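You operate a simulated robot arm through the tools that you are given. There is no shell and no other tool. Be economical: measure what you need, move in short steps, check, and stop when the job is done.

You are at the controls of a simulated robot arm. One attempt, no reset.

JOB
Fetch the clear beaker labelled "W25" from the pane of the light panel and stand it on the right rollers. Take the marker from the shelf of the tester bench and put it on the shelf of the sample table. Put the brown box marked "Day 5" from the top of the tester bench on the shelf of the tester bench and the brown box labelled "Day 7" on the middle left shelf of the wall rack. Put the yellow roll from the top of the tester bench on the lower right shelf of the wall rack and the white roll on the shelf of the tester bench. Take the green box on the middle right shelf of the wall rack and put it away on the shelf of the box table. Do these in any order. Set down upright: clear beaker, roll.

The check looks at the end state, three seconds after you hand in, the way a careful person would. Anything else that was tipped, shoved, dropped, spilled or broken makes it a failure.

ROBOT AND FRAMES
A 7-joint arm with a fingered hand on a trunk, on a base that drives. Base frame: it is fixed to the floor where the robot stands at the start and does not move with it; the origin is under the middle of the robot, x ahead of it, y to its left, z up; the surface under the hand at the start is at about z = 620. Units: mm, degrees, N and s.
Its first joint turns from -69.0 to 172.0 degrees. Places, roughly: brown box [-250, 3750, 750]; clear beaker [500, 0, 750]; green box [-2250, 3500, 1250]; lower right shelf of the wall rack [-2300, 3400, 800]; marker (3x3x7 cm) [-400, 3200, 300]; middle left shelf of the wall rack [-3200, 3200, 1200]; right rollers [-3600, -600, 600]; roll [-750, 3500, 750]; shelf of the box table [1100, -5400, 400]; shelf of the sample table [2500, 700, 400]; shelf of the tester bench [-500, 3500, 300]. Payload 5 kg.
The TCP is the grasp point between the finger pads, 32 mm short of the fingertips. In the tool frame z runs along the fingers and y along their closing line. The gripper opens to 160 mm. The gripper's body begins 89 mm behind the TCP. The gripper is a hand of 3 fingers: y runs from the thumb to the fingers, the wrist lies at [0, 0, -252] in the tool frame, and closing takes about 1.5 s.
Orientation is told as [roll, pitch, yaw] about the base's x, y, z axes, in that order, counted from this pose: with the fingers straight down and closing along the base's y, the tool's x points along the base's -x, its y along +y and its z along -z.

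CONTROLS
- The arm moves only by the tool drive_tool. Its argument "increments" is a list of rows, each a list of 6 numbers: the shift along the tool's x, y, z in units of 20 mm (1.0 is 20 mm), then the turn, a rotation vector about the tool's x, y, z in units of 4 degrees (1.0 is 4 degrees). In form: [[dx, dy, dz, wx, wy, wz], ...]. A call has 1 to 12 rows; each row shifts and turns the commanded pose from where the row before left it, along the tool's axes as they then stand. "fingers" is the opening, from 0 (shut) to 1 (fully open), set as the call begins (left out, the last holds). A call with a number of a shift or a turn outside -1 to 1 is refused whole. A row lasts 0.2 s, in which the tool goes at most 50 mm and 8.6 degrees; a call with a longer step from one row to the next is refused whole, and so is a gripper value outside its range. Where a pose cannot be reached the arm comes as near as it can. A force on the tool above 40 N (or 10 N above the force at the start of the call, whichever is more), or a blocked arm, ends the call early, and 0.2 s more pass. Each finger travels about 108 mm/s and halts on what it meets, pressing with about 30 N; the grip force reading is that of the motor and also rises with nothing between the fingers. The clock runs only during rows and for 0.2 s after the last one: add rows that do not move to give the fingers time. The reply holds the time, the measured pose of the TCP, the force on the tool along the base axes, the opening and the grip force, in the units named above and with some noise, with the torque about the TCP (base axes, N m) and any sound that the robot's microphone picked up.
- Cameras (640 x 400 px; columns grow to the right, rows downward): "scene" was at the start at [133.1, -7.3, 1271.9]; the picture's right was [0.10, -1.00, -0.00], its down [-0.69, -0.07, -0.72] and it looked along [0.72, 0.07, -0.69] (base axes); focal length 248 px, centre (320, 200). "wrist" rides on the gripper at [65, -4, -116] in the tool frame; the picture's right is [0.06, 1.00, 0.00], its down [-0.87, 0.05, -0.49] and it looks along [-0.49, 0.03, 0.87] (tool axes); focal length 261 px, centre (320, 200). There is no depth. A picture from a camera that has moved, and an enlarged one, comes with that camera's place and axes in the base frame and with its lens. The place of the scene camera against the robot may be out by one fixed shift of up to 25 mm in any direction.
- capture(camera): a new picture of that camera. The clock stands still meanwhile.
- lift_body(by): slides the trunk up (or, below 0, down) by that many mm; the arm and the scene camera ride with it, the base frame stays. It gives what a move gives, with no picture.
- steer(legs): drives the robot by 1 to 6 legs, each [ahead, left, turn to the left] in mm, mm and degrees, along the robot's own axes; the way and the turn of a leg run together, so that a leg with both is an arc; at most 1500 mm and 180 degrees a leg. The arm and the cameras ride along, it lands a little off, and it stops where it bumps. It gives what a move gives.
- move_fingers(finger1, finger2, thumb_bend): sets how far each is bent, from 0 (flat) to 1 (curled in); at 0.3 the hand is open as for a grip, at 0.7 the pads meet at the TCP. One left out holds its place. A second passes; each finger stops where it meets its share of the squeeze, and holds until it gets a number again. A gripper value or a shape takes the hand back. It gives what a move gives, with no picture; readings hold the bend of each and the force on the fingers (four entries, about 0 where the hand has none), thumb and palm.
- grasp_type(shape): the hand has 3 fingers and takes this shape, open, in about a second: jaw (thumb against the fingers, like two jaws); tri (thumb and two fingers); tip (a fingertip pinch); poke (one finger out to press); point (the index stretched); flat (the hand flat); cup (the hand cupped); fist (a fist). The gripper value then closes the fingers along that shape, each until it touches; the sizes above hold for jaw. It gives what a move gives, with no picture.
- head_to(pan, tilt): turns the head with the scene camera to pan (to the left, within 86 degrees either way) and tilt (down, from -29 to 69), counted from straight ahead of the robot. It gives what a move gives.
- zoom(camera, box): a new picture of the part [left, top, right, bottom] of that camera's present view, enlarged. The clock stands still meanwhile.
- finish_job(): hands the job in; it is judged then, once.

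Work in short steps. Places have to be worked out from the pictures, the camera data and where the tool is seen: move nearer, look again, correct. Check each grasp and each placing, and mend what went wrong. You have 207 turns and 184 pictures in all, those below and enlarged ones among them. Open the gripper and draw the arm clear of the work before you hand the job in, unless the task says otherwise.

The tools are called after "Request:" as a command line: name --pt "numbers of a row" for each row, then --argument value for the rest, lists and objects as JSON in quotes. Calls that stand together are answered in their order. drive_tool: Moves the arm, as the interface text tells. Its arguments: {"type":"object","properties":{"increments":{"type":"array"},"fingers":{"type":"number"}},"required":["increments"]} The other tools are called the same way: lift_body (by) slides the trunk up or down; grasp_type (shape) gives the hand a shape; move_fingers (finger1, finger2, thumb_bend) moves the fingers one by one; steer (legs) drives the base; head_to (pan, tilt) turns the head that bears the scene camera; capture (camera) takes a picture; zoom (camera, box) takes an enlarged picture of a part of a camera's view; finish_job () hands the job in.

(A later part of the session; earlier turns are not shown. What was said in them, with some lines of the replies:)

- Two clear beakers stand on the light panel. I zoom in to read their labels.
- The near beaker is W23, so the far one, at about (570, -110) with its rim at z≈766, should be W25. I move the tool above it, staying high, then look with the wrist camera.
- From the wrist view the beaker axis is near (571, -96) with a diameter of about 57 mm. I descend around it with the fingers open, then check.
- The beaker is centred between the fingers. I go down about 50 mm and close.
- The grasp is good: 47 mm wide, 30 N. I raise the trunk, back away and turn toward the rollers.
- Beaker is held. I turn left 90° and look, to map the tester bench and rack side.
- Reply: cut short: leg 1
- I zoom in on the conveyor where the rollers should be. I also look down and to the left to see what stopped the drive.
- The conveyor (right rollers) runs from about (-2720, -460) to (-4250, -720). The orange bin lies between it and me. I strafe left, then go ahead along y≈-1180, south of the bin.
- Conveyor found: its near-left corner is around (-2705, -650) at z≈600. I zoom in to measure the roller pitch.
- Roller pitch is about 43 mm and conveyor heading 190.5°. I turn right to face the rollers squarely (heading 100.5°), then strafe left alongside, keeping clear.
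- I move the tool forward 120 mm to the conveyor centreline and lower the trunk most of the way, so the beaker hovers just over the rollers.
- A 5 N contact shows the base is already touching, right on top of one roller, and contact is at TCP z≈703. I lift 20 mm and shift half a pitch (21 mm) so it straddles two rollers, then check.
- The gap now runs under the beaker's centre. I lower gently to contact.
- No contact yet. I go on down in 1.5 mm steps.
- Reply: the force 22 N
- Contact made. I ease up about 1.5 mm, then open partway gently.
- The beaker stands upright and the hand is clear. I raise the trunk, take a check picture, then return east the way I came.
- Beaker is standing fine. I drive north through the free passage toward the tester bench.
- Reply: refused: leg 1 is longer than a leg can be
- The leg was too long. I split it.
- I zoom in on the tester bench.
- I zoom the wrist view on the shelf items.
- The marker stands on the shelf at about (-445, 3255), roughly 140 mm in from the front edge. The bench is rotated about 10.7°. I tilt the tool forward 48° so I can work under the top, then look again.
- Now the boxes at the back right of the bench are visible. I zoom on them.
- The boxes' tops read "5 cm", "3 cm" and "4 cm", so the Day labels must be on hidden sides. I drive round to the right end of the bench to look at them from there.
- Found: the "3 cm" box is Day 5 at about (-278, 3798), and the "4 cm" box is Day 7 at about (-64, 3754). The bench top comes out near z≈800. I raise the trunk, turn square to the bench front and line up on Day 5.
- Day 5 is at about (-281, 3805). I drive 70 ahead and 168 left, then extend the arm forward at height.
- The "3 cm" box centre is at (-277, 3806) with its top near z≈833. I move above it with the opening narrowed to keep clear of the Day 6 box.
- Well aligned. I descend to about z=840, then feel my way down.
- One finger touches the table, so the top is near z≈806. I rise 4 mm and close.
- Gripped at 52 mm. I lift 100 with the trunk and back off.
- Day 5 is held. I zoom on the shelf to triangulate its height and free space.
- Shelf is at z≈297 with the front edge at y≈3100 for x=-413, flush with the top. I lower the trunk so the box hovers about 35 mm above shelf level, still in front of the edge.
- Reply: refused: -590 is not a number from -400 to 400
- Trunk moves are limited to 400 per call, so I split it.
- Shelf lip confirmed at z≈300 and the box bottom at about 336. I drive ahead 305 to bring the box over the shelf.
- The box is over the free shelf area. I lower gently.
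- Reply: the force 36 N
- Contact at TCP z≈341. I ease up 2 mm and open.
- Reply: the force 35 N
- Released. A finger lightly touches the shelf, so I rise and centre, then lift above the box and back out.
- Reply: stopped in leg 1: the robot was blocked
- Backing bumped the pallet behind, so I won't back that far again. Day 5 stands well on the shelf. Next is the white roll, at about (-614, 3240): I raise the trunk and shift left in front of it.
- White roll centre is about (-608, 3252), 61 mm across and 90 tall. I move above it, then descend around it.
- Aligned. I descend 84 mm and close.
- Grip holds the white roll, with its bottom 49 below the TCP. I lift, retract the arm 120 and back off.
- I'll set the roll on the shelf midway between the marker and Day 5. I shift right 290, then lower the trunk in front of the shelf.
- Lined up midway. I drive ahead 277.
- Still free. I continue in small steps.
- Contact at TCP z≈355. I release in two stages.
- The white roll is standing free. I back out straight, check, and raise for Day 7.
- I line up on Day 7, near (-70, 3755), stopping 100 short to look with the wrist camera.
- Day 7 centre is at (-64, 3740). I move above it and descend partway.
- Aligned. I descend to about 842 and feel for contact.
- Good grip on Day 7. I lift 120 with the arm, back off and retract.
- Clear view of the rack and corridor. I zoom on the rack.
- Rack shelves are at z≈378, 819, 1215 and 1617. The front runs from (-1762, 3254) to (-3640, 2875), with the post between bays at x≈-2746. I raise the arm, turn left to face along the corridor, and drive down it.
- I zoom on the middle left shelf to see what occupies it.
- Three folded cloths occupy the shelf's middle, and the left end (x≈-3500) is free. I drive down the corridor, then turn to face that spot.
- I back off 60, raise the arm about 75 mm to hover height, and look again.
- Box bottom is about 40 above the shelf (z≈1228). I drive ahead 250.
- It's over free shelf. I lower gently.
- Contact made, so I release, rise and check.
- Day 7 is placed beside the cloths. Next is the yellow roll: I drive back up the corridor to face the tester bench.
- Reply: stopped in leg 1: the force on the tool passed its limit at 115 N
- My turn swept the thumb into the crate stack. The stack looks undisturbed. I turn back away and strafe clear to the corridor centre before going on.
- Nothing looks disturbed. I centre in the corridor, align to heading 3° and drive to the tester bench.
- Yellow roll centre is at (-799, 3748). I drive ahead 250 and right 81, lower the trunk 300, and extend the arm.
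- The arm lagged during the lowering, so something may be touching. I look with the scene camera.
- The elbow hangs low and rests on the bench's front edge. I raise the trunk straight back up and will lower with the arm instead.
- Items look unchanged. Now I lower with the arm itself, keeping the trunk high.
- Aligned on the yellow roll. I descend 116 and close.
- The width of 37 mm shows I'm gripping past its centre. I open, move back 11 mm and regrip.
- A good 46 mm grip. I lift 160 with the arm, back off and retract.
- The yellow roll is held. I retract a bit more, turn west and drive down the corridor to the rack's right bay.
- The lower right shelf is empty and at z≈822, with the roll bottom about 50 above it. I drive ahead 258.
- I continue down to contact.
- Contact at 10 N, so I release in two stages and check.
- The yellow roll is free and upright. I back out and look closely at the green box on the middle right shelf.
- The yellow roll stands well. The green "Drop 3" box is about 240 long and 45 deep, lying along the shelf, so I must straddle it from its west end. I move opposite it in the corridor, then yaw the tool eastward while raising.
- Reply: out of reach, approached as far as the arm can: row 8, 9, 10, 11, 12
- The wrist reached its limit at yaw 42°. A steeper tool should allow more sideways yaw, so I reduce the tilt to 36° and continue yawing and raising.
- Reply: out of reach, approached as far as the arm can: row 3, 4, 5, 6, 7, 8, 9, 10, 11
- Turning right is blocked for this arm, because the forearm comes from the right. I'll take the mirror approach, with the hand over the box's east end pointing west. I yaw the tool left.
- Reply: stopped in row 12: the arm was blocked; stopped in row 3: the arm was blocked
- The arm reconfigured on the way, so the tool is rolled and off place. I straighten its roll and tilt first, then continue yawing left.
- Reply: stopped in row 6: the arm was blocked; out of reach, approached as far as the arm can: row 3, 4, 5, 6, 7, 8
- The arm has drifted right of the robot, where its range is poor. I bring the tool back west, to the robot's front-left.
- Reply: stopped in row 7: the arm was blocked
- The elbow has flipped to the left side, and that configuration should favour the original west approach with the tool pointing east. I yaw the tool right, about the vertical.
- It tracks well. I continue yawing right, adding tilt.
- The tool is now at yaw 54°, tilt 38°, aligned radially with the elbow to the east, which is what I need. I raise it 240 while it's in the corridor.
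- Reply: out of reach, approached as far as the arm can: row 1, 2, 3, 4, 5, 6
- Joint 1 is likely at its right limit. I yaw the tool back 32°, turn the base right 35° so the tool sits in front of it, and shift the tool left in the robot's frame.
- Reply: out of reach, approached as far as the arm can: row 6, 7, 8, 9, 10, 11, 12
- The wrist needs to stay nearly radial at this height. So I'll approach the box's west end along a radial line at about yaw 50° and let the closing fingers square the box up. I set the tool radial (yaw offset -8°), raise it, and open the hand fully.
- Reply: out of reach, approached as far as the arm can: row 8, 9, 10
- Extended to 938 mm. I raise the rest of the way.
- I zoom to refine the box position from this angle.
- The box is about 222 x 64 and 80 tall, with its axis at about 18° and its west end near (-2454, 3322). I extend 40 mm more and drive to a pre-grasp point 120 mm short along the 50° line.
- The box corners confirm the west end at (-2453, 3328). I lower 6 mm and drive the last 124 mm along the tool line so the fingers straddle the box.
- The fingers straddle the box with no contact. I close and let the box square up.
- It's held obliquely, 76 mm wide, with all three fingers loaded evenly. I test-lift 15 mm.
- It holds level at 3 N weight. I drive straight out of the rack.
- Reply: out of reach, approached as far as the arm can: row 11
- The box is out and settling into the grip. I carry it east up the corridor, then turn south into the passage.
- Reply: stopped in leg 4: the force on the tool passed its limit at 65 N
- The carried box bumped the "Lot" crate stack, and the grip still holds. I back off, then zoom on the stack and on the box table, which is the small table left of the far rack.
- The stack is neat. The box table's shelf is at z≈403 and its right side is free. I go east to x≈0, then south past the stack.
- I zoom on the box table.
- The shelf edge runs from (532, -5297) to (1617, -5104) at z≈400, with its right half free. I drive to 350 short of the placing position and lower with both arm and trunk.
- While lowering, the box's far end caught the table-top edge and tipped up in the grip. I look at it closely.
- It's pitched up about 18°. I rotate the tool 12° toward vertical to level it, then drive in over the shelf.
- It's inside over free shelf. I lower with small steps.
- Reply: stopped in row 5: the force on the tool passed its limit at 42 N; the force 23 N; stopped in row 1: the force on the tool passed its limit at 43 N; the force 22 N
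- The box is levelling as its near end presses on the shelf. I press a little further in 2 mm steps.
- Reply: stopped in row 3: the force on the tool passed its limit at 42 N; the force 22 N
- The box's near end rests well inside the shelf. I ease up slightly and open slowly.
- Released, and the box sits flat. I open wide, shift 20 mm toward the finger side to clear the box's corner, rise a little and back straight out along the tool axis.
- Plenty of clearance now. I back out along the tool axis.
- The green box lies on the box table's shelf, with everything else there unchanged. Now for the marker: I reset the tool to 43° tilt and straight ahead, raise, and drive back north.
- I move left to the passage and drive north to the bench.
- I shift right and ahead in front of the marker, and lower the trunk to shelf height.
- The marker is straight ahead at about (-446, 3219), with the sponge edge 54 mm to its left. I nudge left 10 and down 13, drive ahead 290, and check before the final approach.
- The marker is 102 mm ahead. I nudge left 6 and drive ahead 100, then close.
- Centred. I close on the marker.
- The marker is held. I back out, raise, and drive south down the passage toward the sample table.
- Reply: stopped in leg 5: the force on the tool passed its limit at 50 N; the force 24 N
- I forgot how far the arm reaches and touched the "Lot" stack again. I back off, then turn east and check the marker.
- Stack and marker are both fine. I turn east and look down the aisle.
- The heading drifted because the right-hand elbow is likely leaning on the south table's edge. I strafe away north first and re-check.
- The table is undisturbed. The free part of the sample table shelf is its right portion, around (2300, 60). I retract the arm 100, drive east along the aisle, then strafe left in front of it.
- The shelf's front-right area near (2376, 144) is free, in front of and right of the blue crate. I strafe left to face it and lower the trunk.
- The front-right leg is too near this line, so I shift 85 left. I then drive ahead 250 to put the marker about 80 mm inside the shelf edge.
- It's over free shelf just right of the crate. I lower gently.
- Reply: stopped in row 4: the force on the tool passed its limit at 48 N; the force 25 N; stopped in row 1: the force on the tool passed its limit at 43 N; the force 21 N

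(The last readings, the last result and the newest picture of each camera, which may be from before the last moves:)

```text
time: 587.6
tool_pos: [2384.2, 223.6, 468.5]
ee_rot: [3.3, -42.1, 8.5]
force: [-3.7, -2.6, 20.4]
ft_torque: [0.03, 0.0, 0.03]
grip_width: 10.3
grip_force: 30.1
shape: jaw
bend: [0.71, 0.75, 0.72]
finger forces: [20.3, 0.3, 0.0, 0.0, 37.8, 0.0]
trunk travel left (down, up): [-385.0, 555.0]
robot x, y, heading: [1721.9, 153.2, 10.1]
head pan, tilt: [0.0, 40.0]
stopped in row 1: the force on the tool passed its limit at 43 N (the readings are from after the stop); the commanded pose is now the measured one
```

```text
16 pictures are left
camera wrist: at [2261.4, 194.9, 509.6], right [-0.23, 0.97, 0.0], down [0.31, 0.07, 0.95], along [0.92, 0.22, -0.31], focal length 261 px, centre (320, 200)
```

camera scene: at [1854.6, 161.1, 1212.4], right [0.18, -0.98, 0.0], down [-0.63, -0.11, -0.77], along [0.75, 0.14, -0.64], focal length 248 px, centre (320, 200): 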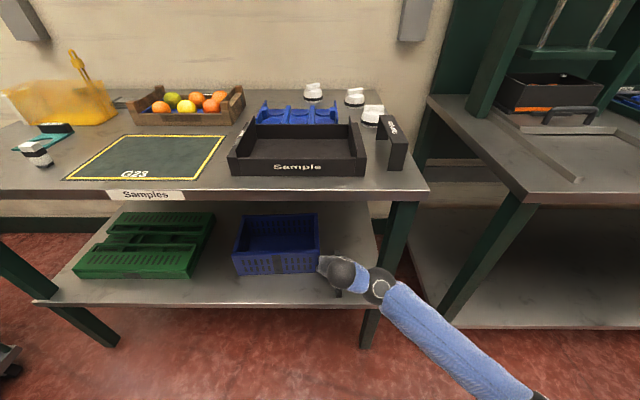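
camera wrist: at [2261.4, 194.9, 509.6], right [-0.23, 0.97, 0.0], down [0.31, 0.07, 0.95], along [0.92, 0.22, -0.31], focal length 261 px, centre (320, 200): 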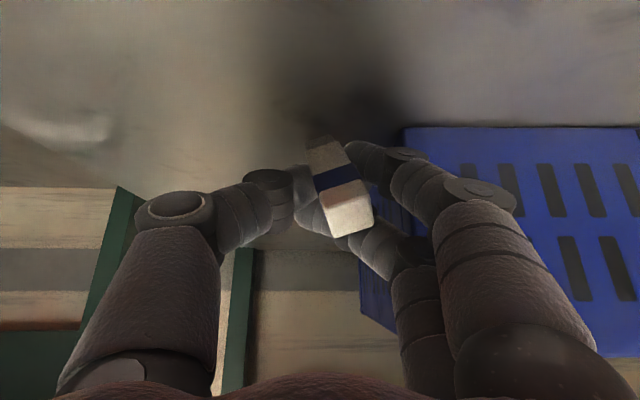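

Something is in contact already: the marker leans sideways and back in the grip. I rise 12 mm, rotate to straighten its lean, and move 30 mm deeper and 12 mm right.

Request:
drive_tool --pt "-0.39 0 -0.45 0 0 0" --pt "-0.56 -0.3 0.49 -0.755 0 0.656" --pt "-0.56 -0.3 0.49 -0.755 0 0.656" --pt "0 0 0 -0.755 0 0.656" --pt "0 0 0 -0.755 0 0.656" --pt "0 0 0 0 1 0" --pt "0 0 0 0 1 0" --pt "0 0 0 0 1 0" --pt "0 0 0 0 0 0"

Request:
capture --camera "wrist"

Request:
zoom --camera "scene" --box '[220, 180, 440, 340]'

```text
time: 589.6
tool_pos: [2414.6, 205.9, 485.7]
ee_rot: [22.0, -36.3, -3.6]
force: [0.6, 0.1, -0.3]
ft_torque: [-0.02, 0.02, 0.02]
grip_width: 9.3
grip_force: 29.9
shape: jaw
bend: [0.71, 0.75, 0.72]
finger forces: [19.8, 0.0, 0.1, 0.0, 30.2, 0.1]
out of reach, approached as far as the arm can: row 6, 7, 8
trunk travel left (down, up): [-385.0, 555.0]
robot x, y, heading: [1717.3, 153.7, 10.0]
head pan, tilt: [0.0, 40.0]
```

```text
15 pictures are left
camera wrist: at [2296.6, 165.2, 531.8], right [-0.21, 0.94, 0.27], down [0.41, -0.16, 0.9], along [0.89, 0.3, -0.35], focal length 261 px, centre (320, 200)
```

wrist: 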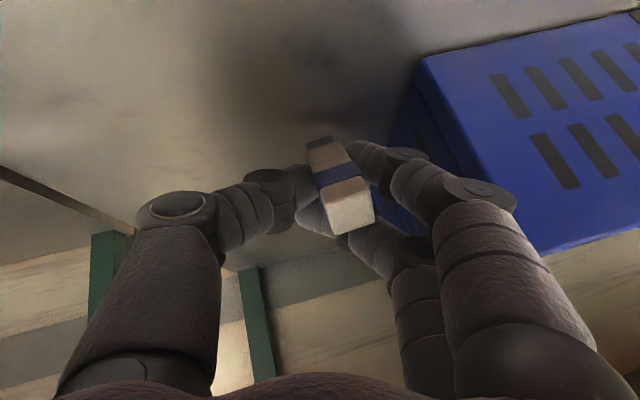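

```text
2.50 times, centred on (330, 260) of scene
camera zoom: at [1841.6, 156.9, 1213.9], right [0.17, -0.99, 0.0], down [-0.63, -0.11, -0.77], along [0.76, 0.13, -0.64], focal length 620 px, centre (295, 50)
```

zoom: 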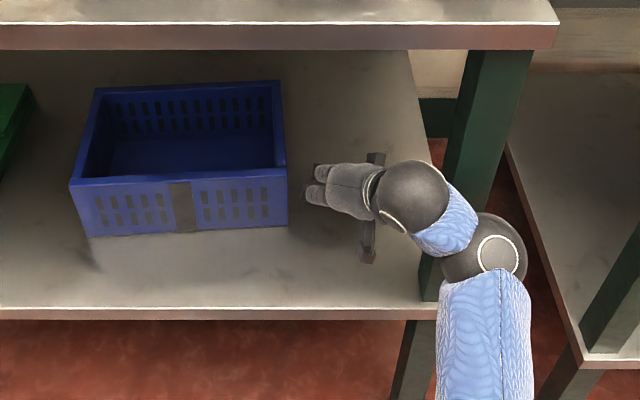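

Better oriented and well inside the shelf. I lower with small trunk steps.

Request:
lift_body --by -12

Request:
lift_body --by -5

```text
time: 590.2
tool_pos: [2416.6, 204.9, 488.5]
ee_rot: [22.4, -37.6, -3.7]
force: [0.3, -0.8, 0.2]
ft_torque: [0.02, -0.02, 0.04]
grip_width: 9.3
grip_force: 29.8
shape: jaw
bend: [0.71, 0.75, 0.72]
finger forces: [19.8, 0.0, 0.0, 0.1, 30.2, 0.0]
trunk travel left (down, up): [-373.0, 567.0]
robot x, y, heading: [1719.6, 151.5, 9.8]
head pan, tilt: [0.0, 40.0]
```

```text
time: 590.8
tool_pos: [2418.0, 205.5, 489.5]
ee_rot: [22.6, -38.1, -3.9]
force: [0.2, 0.3, -0.6]
ft_torque: [-0.04, -0.03, 0.03]
grip_width: 9.4
grip_force: 30.3
shape: jaw
bend: [0.71, 0.75, 0.72]
finger forces: [19.8, 0.0, 0.0, 0.0, 30.2, 0.0]
trunk travel left (down, up): [-368.0, 572.0]
robot x, y, heading: [1720.1, 151.2, 9.4]
head pan, tilt: [0.0, 40.0]
```

The trunk went down but the tool didn't, so the forearm is resting on the shelf lip. I raise the trunk back at once and lower with the arm only.

Request:
lift_body --by 30

Request:
drive_tool --pt "0.2 -0.1 0.25 0 0 0" --pt "0.2 -0.1 0.25 0 0 0" --pt "0.2 -0.1 0.25 0 0 0" --pt "0 0 0 0 0 0"

Request:
zoom --camera "scene" --box '[220, 180, 480, 380]'

```text
time: 591.5
tool_pos: [2410.9, 206.0, 483.9]
ee_rot: [22.1, -35.2, -3.6]
force: [-1.3, -0.3, 0.0]
ft_torque: [-0.01, -0.01, -0.04]
grip_width: 9.2
grip_force: 30.1
shape: jaw
bend: [0.71, 0.75, 0.72]
finger forces: [19.7, 0.0, 0.1, 0.1, 30.1, 0.1]
trunk travel left (down, up): [-398.0, 542.0]
robot x, y, heading: [1717.0, 156.4, 9.9]
head pan, tilt: [0.0, 40.0]
```

```text
time: 592.5
tool_pos: [2412.4, 212.6, 483.1]
ee_rot: [22.6, -36.3, -3.5]
force: [0.1, 0.7, -0.7]
ft_torque: [0.0, 0.0, 0.0]
grip_width: 9.8
grip_force: 30.1
shape: jaw
bend: [0.71, 0.75, 0.72]
finger forces: [19.8, 0.0, 0.1, 0.0, 30.3, 0.0]
trunk travel left (down, up): [-398.0, 542.0]
robot x, y, heading: [1721.1, 153.4, 9.5]
head pan, tilt: [0.0, 40.0]
```

```text
2.00 times, centred on (350, 280) of scene
camera zoom: at [1841.9, 155.8, 1227.7], right [0.17, -0.99, 0.0], down [-0.63, -0.11, -0.77], along [0.76, 0.13, -0.63], focal length 496 px, centre (260, 40)
```

zoom: 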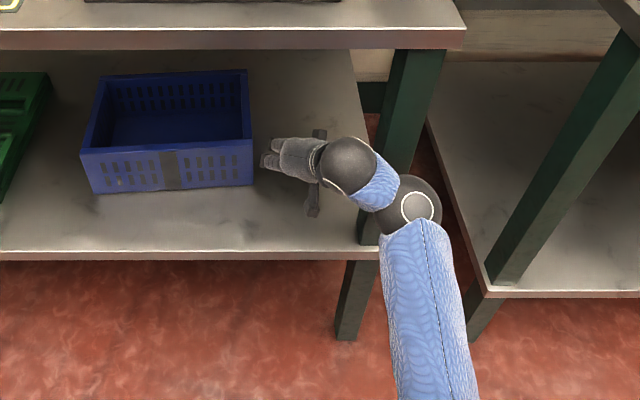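

The roll pushed my wrist against the table's right leg. I undo the roll and shift left 20 mm, off the leg.

Request:
drive_tool --pt "-0.2 0.3 -0.2 0.755 0 -0.656" --pt "0 0.3 0 0.755 0 -0.656" --pt "0 0.3 0 0.755 0 -0.656" --pt "0 0.1 0 0.755 0 -0.656" --pt "0 0 0 0 0 0"

Request:
capture --camera "wrist"

Request:
zoom --camera "scene" --box '[220, 180, 480, 380]'

```text
time: 593.9
tool_pos: [2399.1, 159.6, 462.0]
ee_rot: [2.0, -35.8, 6.3]
force: [-0.2, 0.5, 1.4]
ft_torque: [0.01, -0.07, -0.05]
grip_width: 8.5
grip_force: 30.5
shape: jaw
bend: [0.71, 0.75, 0.72]
finger forces: [16.3, 0.1, 0.0, 0.0, 26.3, 0.0]
trunk travel left (down, up): [-398.0, 542.0]
robot x, y, heading: [1722.7, 128.1, 6.1]
head pan, tilt: [0.0, 40.0]
stopped in row 5: the arm was blocked; the commanded pose is now the measured one
```

```text
12 pictures are left
camera wrist: at [2280.7, 136.5, 517.3], right [-0.18, 0.98, -0.01], down [0.41, 0.08, 0.91], along [0.89, 0.16, -0.42], focal length 261 px, centre (320, 200)
```

wrist: 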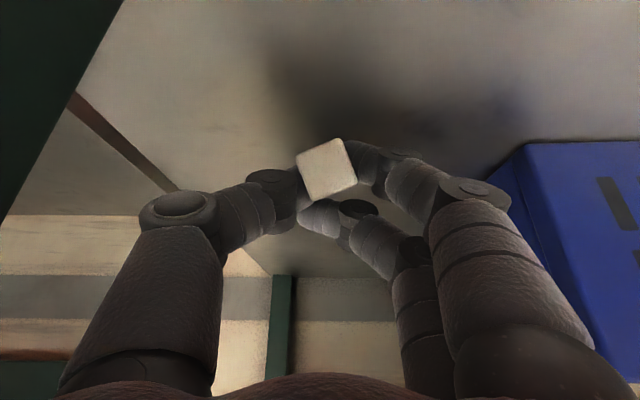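

```text
2.00 times, centred on (350, 280) of scene
camera zoom: at [1855.4, 125.2, 1230.1], right [0.11, -0.99, 0.0], down [-0.64, -0.07, -0.77], along [0.76, 0.08, -0.64], focal length 496 px, centre (260, 40)
```

zoom: 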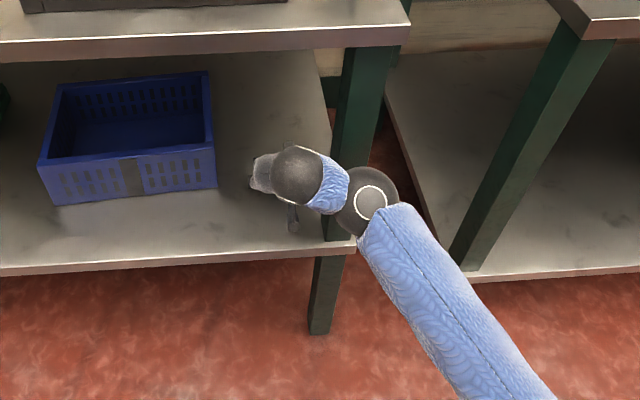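

The arm is still pressing the leg and has nudged my base. I strafe the base left 65 mm and turn back 4° to relieve it, then check.

Request:
steer --legs '[[0, 65, 0], [0, 0, 4]]'

Request:
zoom --camera "scene" --box '[220, 180, 480, 380]'

Request:
capture --camera "wrist"

```text
time: 594.6
tool_pos: [2400.6, 162.2, 462.0]
ee_rot: [2.0, -36.1, 6.1]
force: [-1.7, -1.1, 6.8]
ft_torque: [0.08, -0.04, 0.03]
grip_width: 8.6
grip_force: 30.1
shape: jaw
bend: [0.71, 0.75, 0.72]
finger forces: [16.2, 0.0, 0.1, 0.1, 27.9, 0.0]
trunk travel left (down, up): [-398.0, 542.0]
robot x, y, heading: [1720.2, 132.5, 5.9]
head pan, tilt: [0.0, 40.0]
stopped in leg 1: the robot was blocked; the commanded pose is now the measured one
```

```text
2.00 times, centred on (350, 280) of scene
camera zoom: at [1855.2, 132.1, 1226.0], right [0.11, -0.99, 0.0], down [-0.64, -0.07, -0.77], along [0.76, 0.08, -0.64], focal length 496 px, centre (260, 40)
```

zoom: 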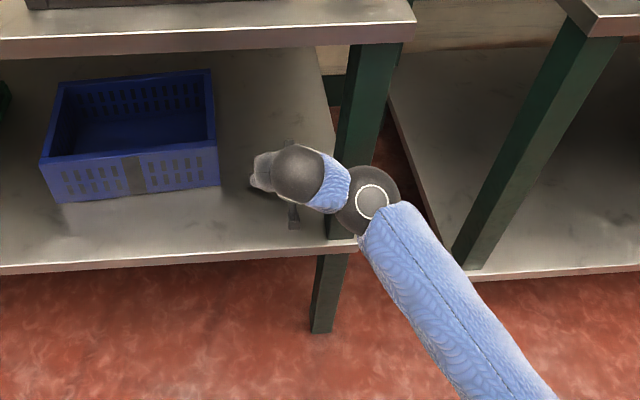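

```text
9 pictures are left
camera wrist: at [2280.7, 140.9, 516.3], right [-0.18, 0.98, -0.01], down [0.4, 0.08, 0.91], along [0.9, 0.16, -0.41], focal length 261 px, centre (320, 200)
```

wrist: 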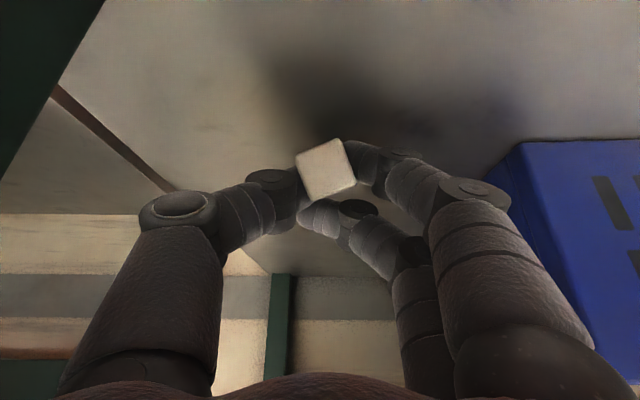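

The wrist is hooked beside the leg, but the marker now lies nearly flat, just above free shelf, with light contact at about 7 N. I lower a few mm and release it here.

Request:
drive_tool --pt "0.09 0 0.12 0 0 0" --pt "0.09 0 0.12 0 0 0" --pt "0.09 0 0.12 0 0 0" --pt "0 0 0 0 0 0"

Request:
drive_tool --pt "0.09 0 0.12 0 0 0" --pt "0.09 0 0.12 0 0 0" --pt "0.09 0 0.12 0 0 0" --pt "0 0 0 0 0 0"

```text
time: 595.4
tool_pos: [2401.7, 163.3, 457.7]
ee_rot: [2.3, -36.5, 6.0]
force: [-3.2, -2.4, 17.5]
ft_torque: [0.27, -0.06, 0.0]
grip_width: 9.0
grip_force: 30.2
shape: jaw
bend: [0.72, 0.76, 0.72]
finger forces: [25.8, 0.0, 0.0, 0.0, 28.4, 0.0]
trunk travel left (down, up): [-398.0, 542.0]
robot x, y, heading: [1721.6, 136.2, 6.1]
head pan, tilt: [0.0, 40.0]
stopped in row 3: the force on the tool passed its limit at 44 N (the readings are from after the stop); the commanded pose is now the measured one
```

```text
time: 595.9
tool_pos: [2401.8, 164.1, 459.0]
ee_rot: [2.6, -36.7, 5.8]
force: [-3.9, -1.0, 16.3]
ft_torque: [0.23, 0.0, 0.03]
grip_width: 9.6
grip_force: 30.4
shape: jaw
bend: [0.72, 0.75, 0.72]
finger forces: [29.1, 0.0, 0.1, 0.1, 28.2, 0.1]
trunk travel left (down, up): [-398.0, 542.0]
robot x, y, heading: [1720.1, 132.4, 6.1]
head pan, tilt: [0.0, 40.0]
stopped in row 2: the force on the tool passed its limit at 43 N (the readings are from after the stop); the commanded pose is now the measured one
```

In contact with the shelf, so I open.

Request:
drive_tool --pt "0 0 0 0 0 0" --pt "0 0 0 0 0 0" --pt "0 0 0 0 0 0" --pt "0 0 0 0 0 0" --fingers 0.5

Request:
capture --camera "wrist"

```text
time: 596.9
tool_pos: [2401.8, 163.9, 455.6]
ee_rot: [2.6, -36.7, 5.9]
force: [1.9, -4.4, 13.6]
ft_torque: [0.65, -0.01, -0.08]
grip_width: 76.4
grip_force: 0.0
shape: jaw
bend: [0.72, 0.75, 0.7]
finger forces: [27.1, 14.5, 0.0, 0.0, 0.0, 0.0]
trunk travel left (down, up): [-398.0, 542.0]
robot x, y, heading: [1722.8, 133.1, 6.2]
head pan, tilt: [0.0, 40.0]
```

```text
8 pictures are left
camera wrist: at [2282.0, 141.1, 510.1], right [-0.18, 0.98, 0.0], down [0.4, 0.07, 0.92], along [0.9, 0.16, -0.4], focal length 261 px, centre (320, 200)
```

wrist: 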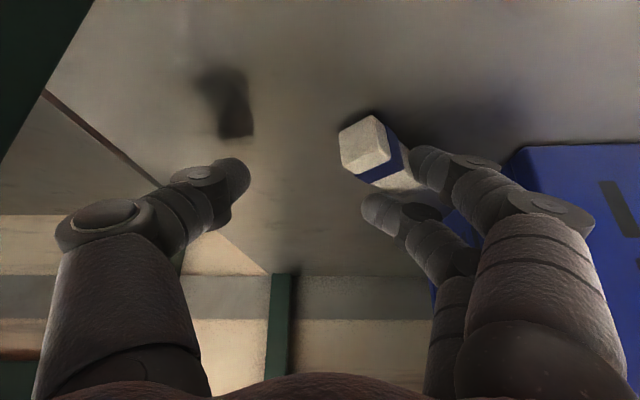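

The marker lies on the shelf next to the fingers. I rise straight up carefully.

Request:
drive_tool --pt "-0.15 0 -0.2 0 0 0" --pt "-0.3 0 -0.4 0 0 0" --pt "-0.3 0 -0.4 0 0 0" --pt "-0.3 0 -0.4 0 0 0" --pt "-0.3 0 -0.4 0 0 0"

Request:
capture --camera "wrist"

```text
time: 598.1
tool_pos: [2403.3, 161.3, 499.4]
ee_rot: [2.4, -36.5, 5.9]
force: [-0.2, -1.1, -0.2]
ft_torque: [-0.01, 0.0, 0.0]
grip_width: 79.0
grip_force: 0.0
shape: jaw
bend: [0.71, 0.74, 0.7]
finger forces: [11.8, 12.4, 0.0, 0.0, 0.1, 0.0]
trunk travel left (down, up): [-398.0, 542.0]
robot x, y, heading: [1721.2, 131.2, 6.3]
head pan, tilt: [0.0, 40.0]
```

```text
7 pictures are left
camera wrist: at [2284.0, 140.0, 553.8], right [-0.18, 0.98, 0.0], down [0.4, 0.08, 0.91], along [0.9, 0.16, -0.41], focal length 261 px, centre (320, 200)
```

wrist: 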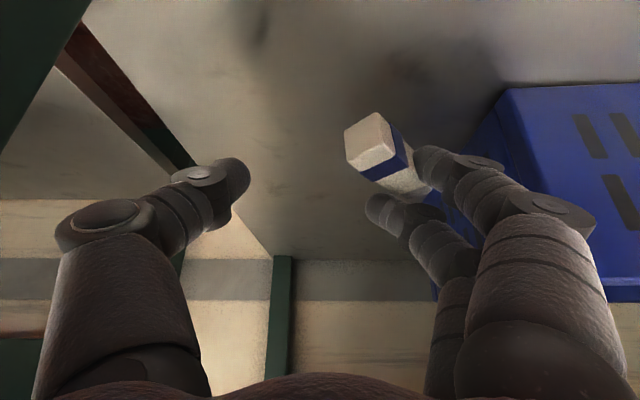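

The marker is wedged between the two fingers. I lower it back to the shelf, then bend the fingers separately to free it.

Request:
drive_tool --pt "0.3 0 0.4 0 0 0" --pt "0.3 0 0.4 0 0 0" --pt "0.3 0 0.4 0 0 0" --pt "0.22 0 0.3 0 0 0" --pt "0 0 0 0 0 0"

Request:
move_fingers --finger1 0.45

Request:
capture --camera "wrist"

```text
time: 599.3
tool_pos: [2402.3, 163.1, 461.2]
ee_rot: [2.4, -36.6, 5.9]
force: [0.2, 0.6, -0.6]
ft_torque: [0.01, 0.0, 0.0]
grip_width: 79.2
grip_force: 0.1
shape: jaw
bend: [0.71, 0.74, 0.7]
finger forces: [11.5, 12.4, 0.1, 0.0, 0.0, 0.1]
trunk travel left (down, up): [-398.0, 542.0]
robot x, y, heading: [1722.9, 134.1, 6.0]
head pan, tilt: [0.0, 40.0]
```

```text
time: 600.3
tool_pos: [2402.5, 161.9, 461.0]
ee_rot: [2.5, -36.6, 5.9]
force: [0.0, -1.2, 0.3]
ft_torque: [0.0, -0.01, 0.01]
grip_width: 102.8
grip_force: 8.0
shape: fingers
bend: [0.43, 0.74, 0.7]
finger forces: [7.5, 8.3, 0.1, 0.1, 0.0, 0.1]
trunk travel left (down, up): [-398.0, 542.0]
robot x, y, heading: [1719.7, 130.9, 5.8]
head pan, tilt: [0.0, 40.0]
```

```text
6 pictures are left
camera wrist: at [2283.4, 141.3, 516.4], right [-0.18, 0.98, 0.0], down [0.4, 0.07, 0.91], along [0.9, 0.16, -0.41], focal length 261 px, centre (320, 200)
```

wrist: 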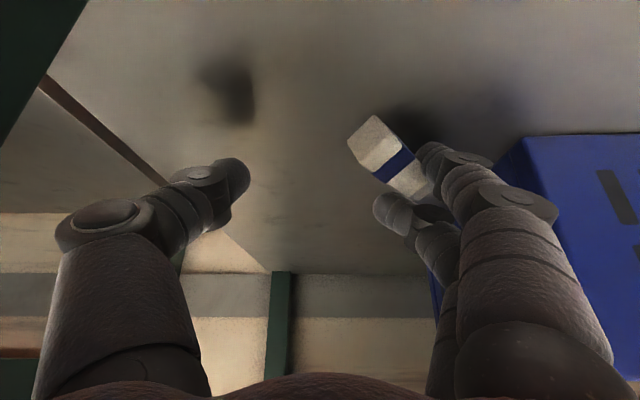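

It's slipping but still pinched (8 N). I spread the fingers further apart: finger 1 flat, finger 2 curled a little more.

Request:
move_fingers --finger1 0.15 --finger2 0.8

Request:
capture --camera "wrist"

```text
time: 601.3
tool_pos: [2401.8, 163.3, 462.2]
ee_rot: [2.5, -36.5, 5.9]
force: [0.6, -1.0, -0.1]
ft_torque: [-0.02, -0.01, 0.0]
grip_width: 145.2
grip_force: 0.4
shape: fingers
bend: [0.17, 0.8, 0.7]
finger forces: [1.0, 0.0, 0.1, 0.0, 0.0, 0.0]
trunk travel left (down, up): [-398.0, 542.0]
robot x, y, heading: [1725.5, 130.3, 6.2]
head pan, tilt: [0.0, 40.0]
```

```text
5 pictures are left
camera wrist: at [2283.4, 141.2, 516.4], right [-0.18, 0.98, 0.0], down [0.4, 0.07, 0.91], along [0.9, 0.16, -0.41], focal length 261 px, centre (320, 200)
```

wrist: 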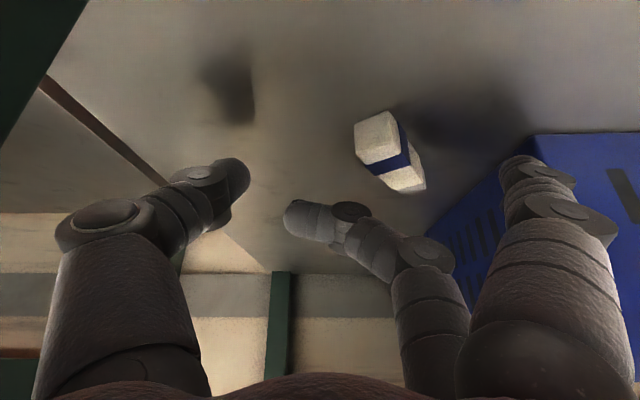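

The marker is free on the shelf. I rise 45 mm and back straight out.

Request:
drive_tool --pt "-0.3 0 -0.4 0 0 0" --pt "-0.3 0 -0.4 0 0 0" --pt "-0.3 0 -0.4 0 0 0" --pt "-0.3 0 -0.4 0 0 0" --pt "-0.15 0 -0.2 0 0 0"

Request:
steer --legs '[[-300, 0, 0]]'

Request:
capture --camera "scene"

```text
time: 602.5
tool_pos: [2402.8, 161.2, 507.9]
ee_rot: [2.5, -36.4, 5.9]
force: [-0.6, 0.4, 0.2]
ft_torque: [-0.03, 0.03, -0.01]
grip_width: 146.5
grip_force: 0.0
shape: fingers
bend: [0.15, 0.8, 0.7]
finger forces: [0.1, 0.0, 0.0, 0.1, 0.0, 0.0]
trunk travel left (down, up): [-398.0, 542.0]
robot x, y, heading: [1721.7, 129.8, 5.9]
head pan, tilt: [0.0, 40.0]
```

```text
time: 603.5
tool_pos: [2373.3, 162.8, 509.2]
ee_rot: [2.6, -36.7, 6.3]
force: [8.8, 9.9, -5.4]
ft_torque: [-0.04, 0.2, 0.3]
grip_width: 143.5
grip_force: 6.9
shape: fingers
bend: [0.15, 0.8, 0.7]
finger forces: [0.0, 0.0, 0.1, 0.1, 13.2, 0.0]
trunk travel left (down, up): [-398.0, 542.0]
robot x, y, heading: [1692.7, 132.7, 6.1]
head pan, tilt: [0.0, 40.0]
stopped in leg 1: the force on the tool passed its limit at 59 N (the readings are from after the stop); the commanded pose is now the measured one
```

```text
4 pictures are left
camera scene: at [1824.9, 129.2, 1225.3], right [0.11, -0.99, 0.0], down [-0.64, -0.07, -0.77], along [0.76, 0.08, -0.64], focal length 248 px, centre (320, 200)
```

scene: 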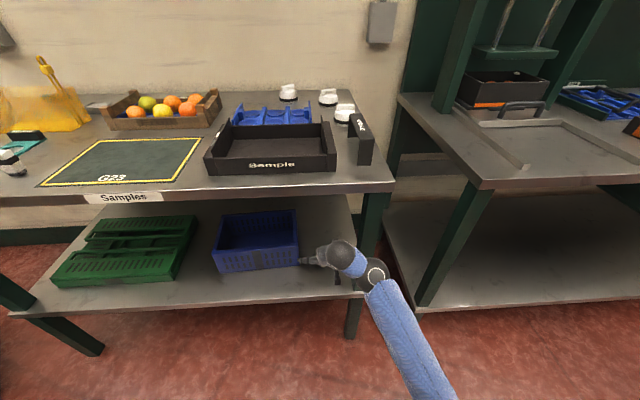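

The thumb caught behind the leg. I go forward again a little, move the hand left with the arm, and curl the thumb in.

Request:
steer --legs '[[25, 0, 0]]'

Request:
move_fingers --thumb_bend 1

Request:
drive_tool --pt "0 0.5 0 0 0 0" --pt "0 0.5 0 0 0 0" --pt "0 0.5 0 0 0 0" --pt "0 0.5 0 0 0 0" --pt "0 0 0 0 0 0"

```text
time: 604.3
tool_pos: [2398.4, 162.8, 508.8]
ee_rot: [2.7, -36.8, 6.2]
force: [0.1, -0.3, -0.2]
ft_torque: [0.0, -0.02, -0.02]
grip_width: 147.3
grip_force: 0.0
shape: fingers
bend: [0.15, 0.8, 0.7]
finger forces: [0.1, 0.0, 0.0, 0.0, 0.0, 0.1]
trunk travel left (down, up): [-398.0, 542.0]
robot x, y, heading: [1716.8, 133.3, 6.0]
head pan, tilt: [0.0, 40.0]
```

```text
time: 605.3
tool_pos: [2397.5, 163.4, 509.5]
ee_rot: [2.8, -36.9, 6.2]
force: [0.1, 0.2, 0.4]
ft_torque: [-0.01, 0.01, 0.03]
grip_width: 97.0
grip_force: 0.1
shape: fingers
bend: [0.15, 0.82, 0.76]
finger forces: [0.0, 0.1, 0.1, 0.0, 0.0, 0.1]
trunk travel left (down, up): [-398.0, 542.0]
robot x, y, heading: [1715.1, 129.3, 6.0]
head pan, tilt: [0.0, 40.0]
```

```text
time: 606.5
tool_pos: [2392.8, 203.1, 511.1]
ee_rot: [2.7, -36.8, 6.1]
force: [-1.6, -0.5, -0.4]
ft_torque: [-0.01, -0.01, 0.07]
grip_width: 96.6
grip_force: 0.8
shape: fingers
bend: [0.15, 0.82, 0.76]
finger forces: [0.7, 0.0, 0.0, 0.0, 0.1, 0.0]
trunk travel left (down, up): [-398.0, 542.0]
robot x, y, heading: [1709.3, 133.1, 6.1]
head pan, tilt: [0.0, 40.0]
```

The hand moved left freely. I pull finger 1 in from the crate and back out in stages.

Request:
move_fingers --finger1 0.6

Request:
steer --legs '[[-300, 0, 0]]'

Request:
capture --camera "scene"

```text
time: 607.5
tool_pos: [2393.5, 204.1, 511.4]
ee_rot: [2.7, -36.9, 6.0]
force: [0.2, -1.0, 0.1]
ft_torque: [0.02, -0.01, -0.02]
grip_width: 23.2
grip_force: 0.1
shape: fingers
bend: [0.6, 0.82, 0.76]
finger forces: [0.0, 0.1, 0.0, 0.0, 0.0, 0.0]
trunk travel left (down, up): [-398.0, 542.0]
robot x, y, heading: [1716.2, 131.5, 6.2]
head pan, tilt: [0.0, 40.0]
```

```text
time: 609.5
tool_pos: [2095.9, 172.2, 510.6]
ee_rot: [2.7, -36.8, 6.1]
force: [-0.2, -0.2, 0.0]
ft_torque: [-0.02, -0.01, 0.0]
grip_width: 23.5
grip_force: 0.0
shape: fingers
bend: [0.6, 0.82, 0.76]
finger forces: [0.0, 0.1, 0.1, 0.0, 0.0, 0.0]
trunk travel left (down, up): [-398.0, 542.0]
robot x, y, heading: [1413.1, 104.5, 5.8]
head pan, tilt: [0.0, 40.0]
```

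```text
3 pictures are left
camera scene: at [1553.0, 99.9, 1225.4], right [0.11, -0.99, 0.0], down [-0.64, -0.07, -0.77], along [0.76, 0.08, -0.64], focal length 248 px, centre (320, 200)
```

scene: 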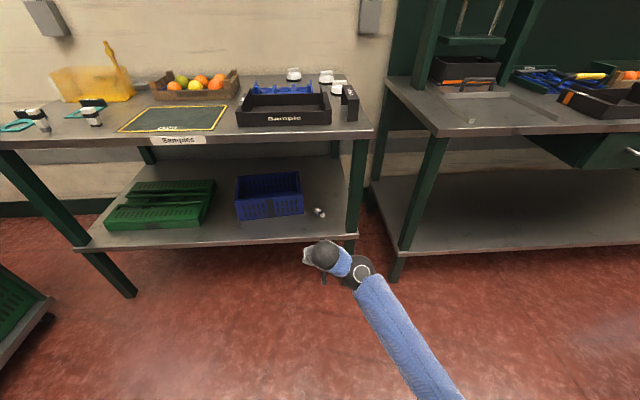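

The marker lies on the sample table shelf. I confirm with a zoom and open the hand, clear of the table.

Request:
zoom --camera "scene" --box '[90, 60, 390, 260]'

Request:
drive_tool --pt "0 0 0 0 0 0" --pt "0 0 0 0 0 0" --pt "0 0 0 0 0 0" --pt "0 0 0 0 0 0" --pt "0 0 0 0 0 0" --fingers 1

```text
2.00 times, centred on (240, 160) of scene
camera zoom: at [1553.0, 99.9, 1225.4], right [0.11, -0.99, 0.0], down [-0.64, -0.07, -0.77], along [0.76, 0.08, -0.64], focal length 496 px, centre (480, 280)
```

zoom: 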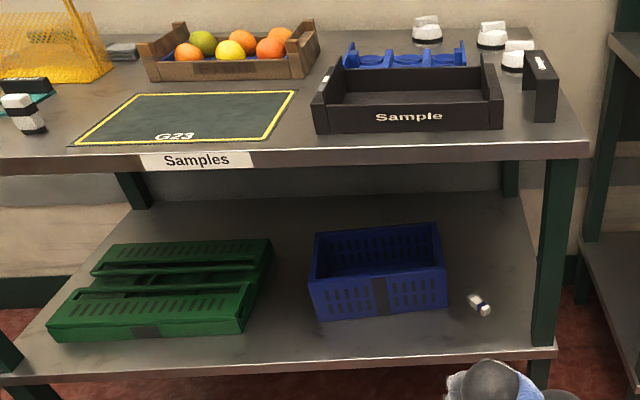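

```text
time: 610.7
tool_pos: [2096.6, 171.8, 510.2]
ee_rot: [2.7, -36.8, 6.1]
force: [-0.1, 0.3, -0.3]
ft_torque: [-0.01, 0.01, 0.02]
grip_width: 159.5
grip_force: 0.1
shape: jaw
bend: [0.3, 0.3, 0.3]
finger forces: [0.0, 0.2, 0.0, 0.1, 0.0, 0.0]
trunk travel left (down, up): [-398.0, 542.0]
robot x, y, heading: [1418.3, 103.7, 6.1]
head pan, tilt: [0.0, 40.0]
```

All seven items are at their destinations and the hand is open and clear, so I hand in the job.

Request:
finish_job

```text
The job is handed in.
```

I moved all seven items to their places and handed the job in. The beaker and both rolls are standing upright. The marker is lying on its side.

- **Beaker label:** I never saw the "W25" label itself. The other beaker on the panel reads W23, so I took this one.
- **Contacts:** the arm or base bumped several things along the way: the two crate stacks, a pallet, and the tester bench, box table and sample table. The elbow probably also leaned on the south table. The hardest hit was 115 N, on a crate stack. Nothing looked moved, tipped or knocked over in the pictures I took afterwards, but I didn't photograph the pallet.
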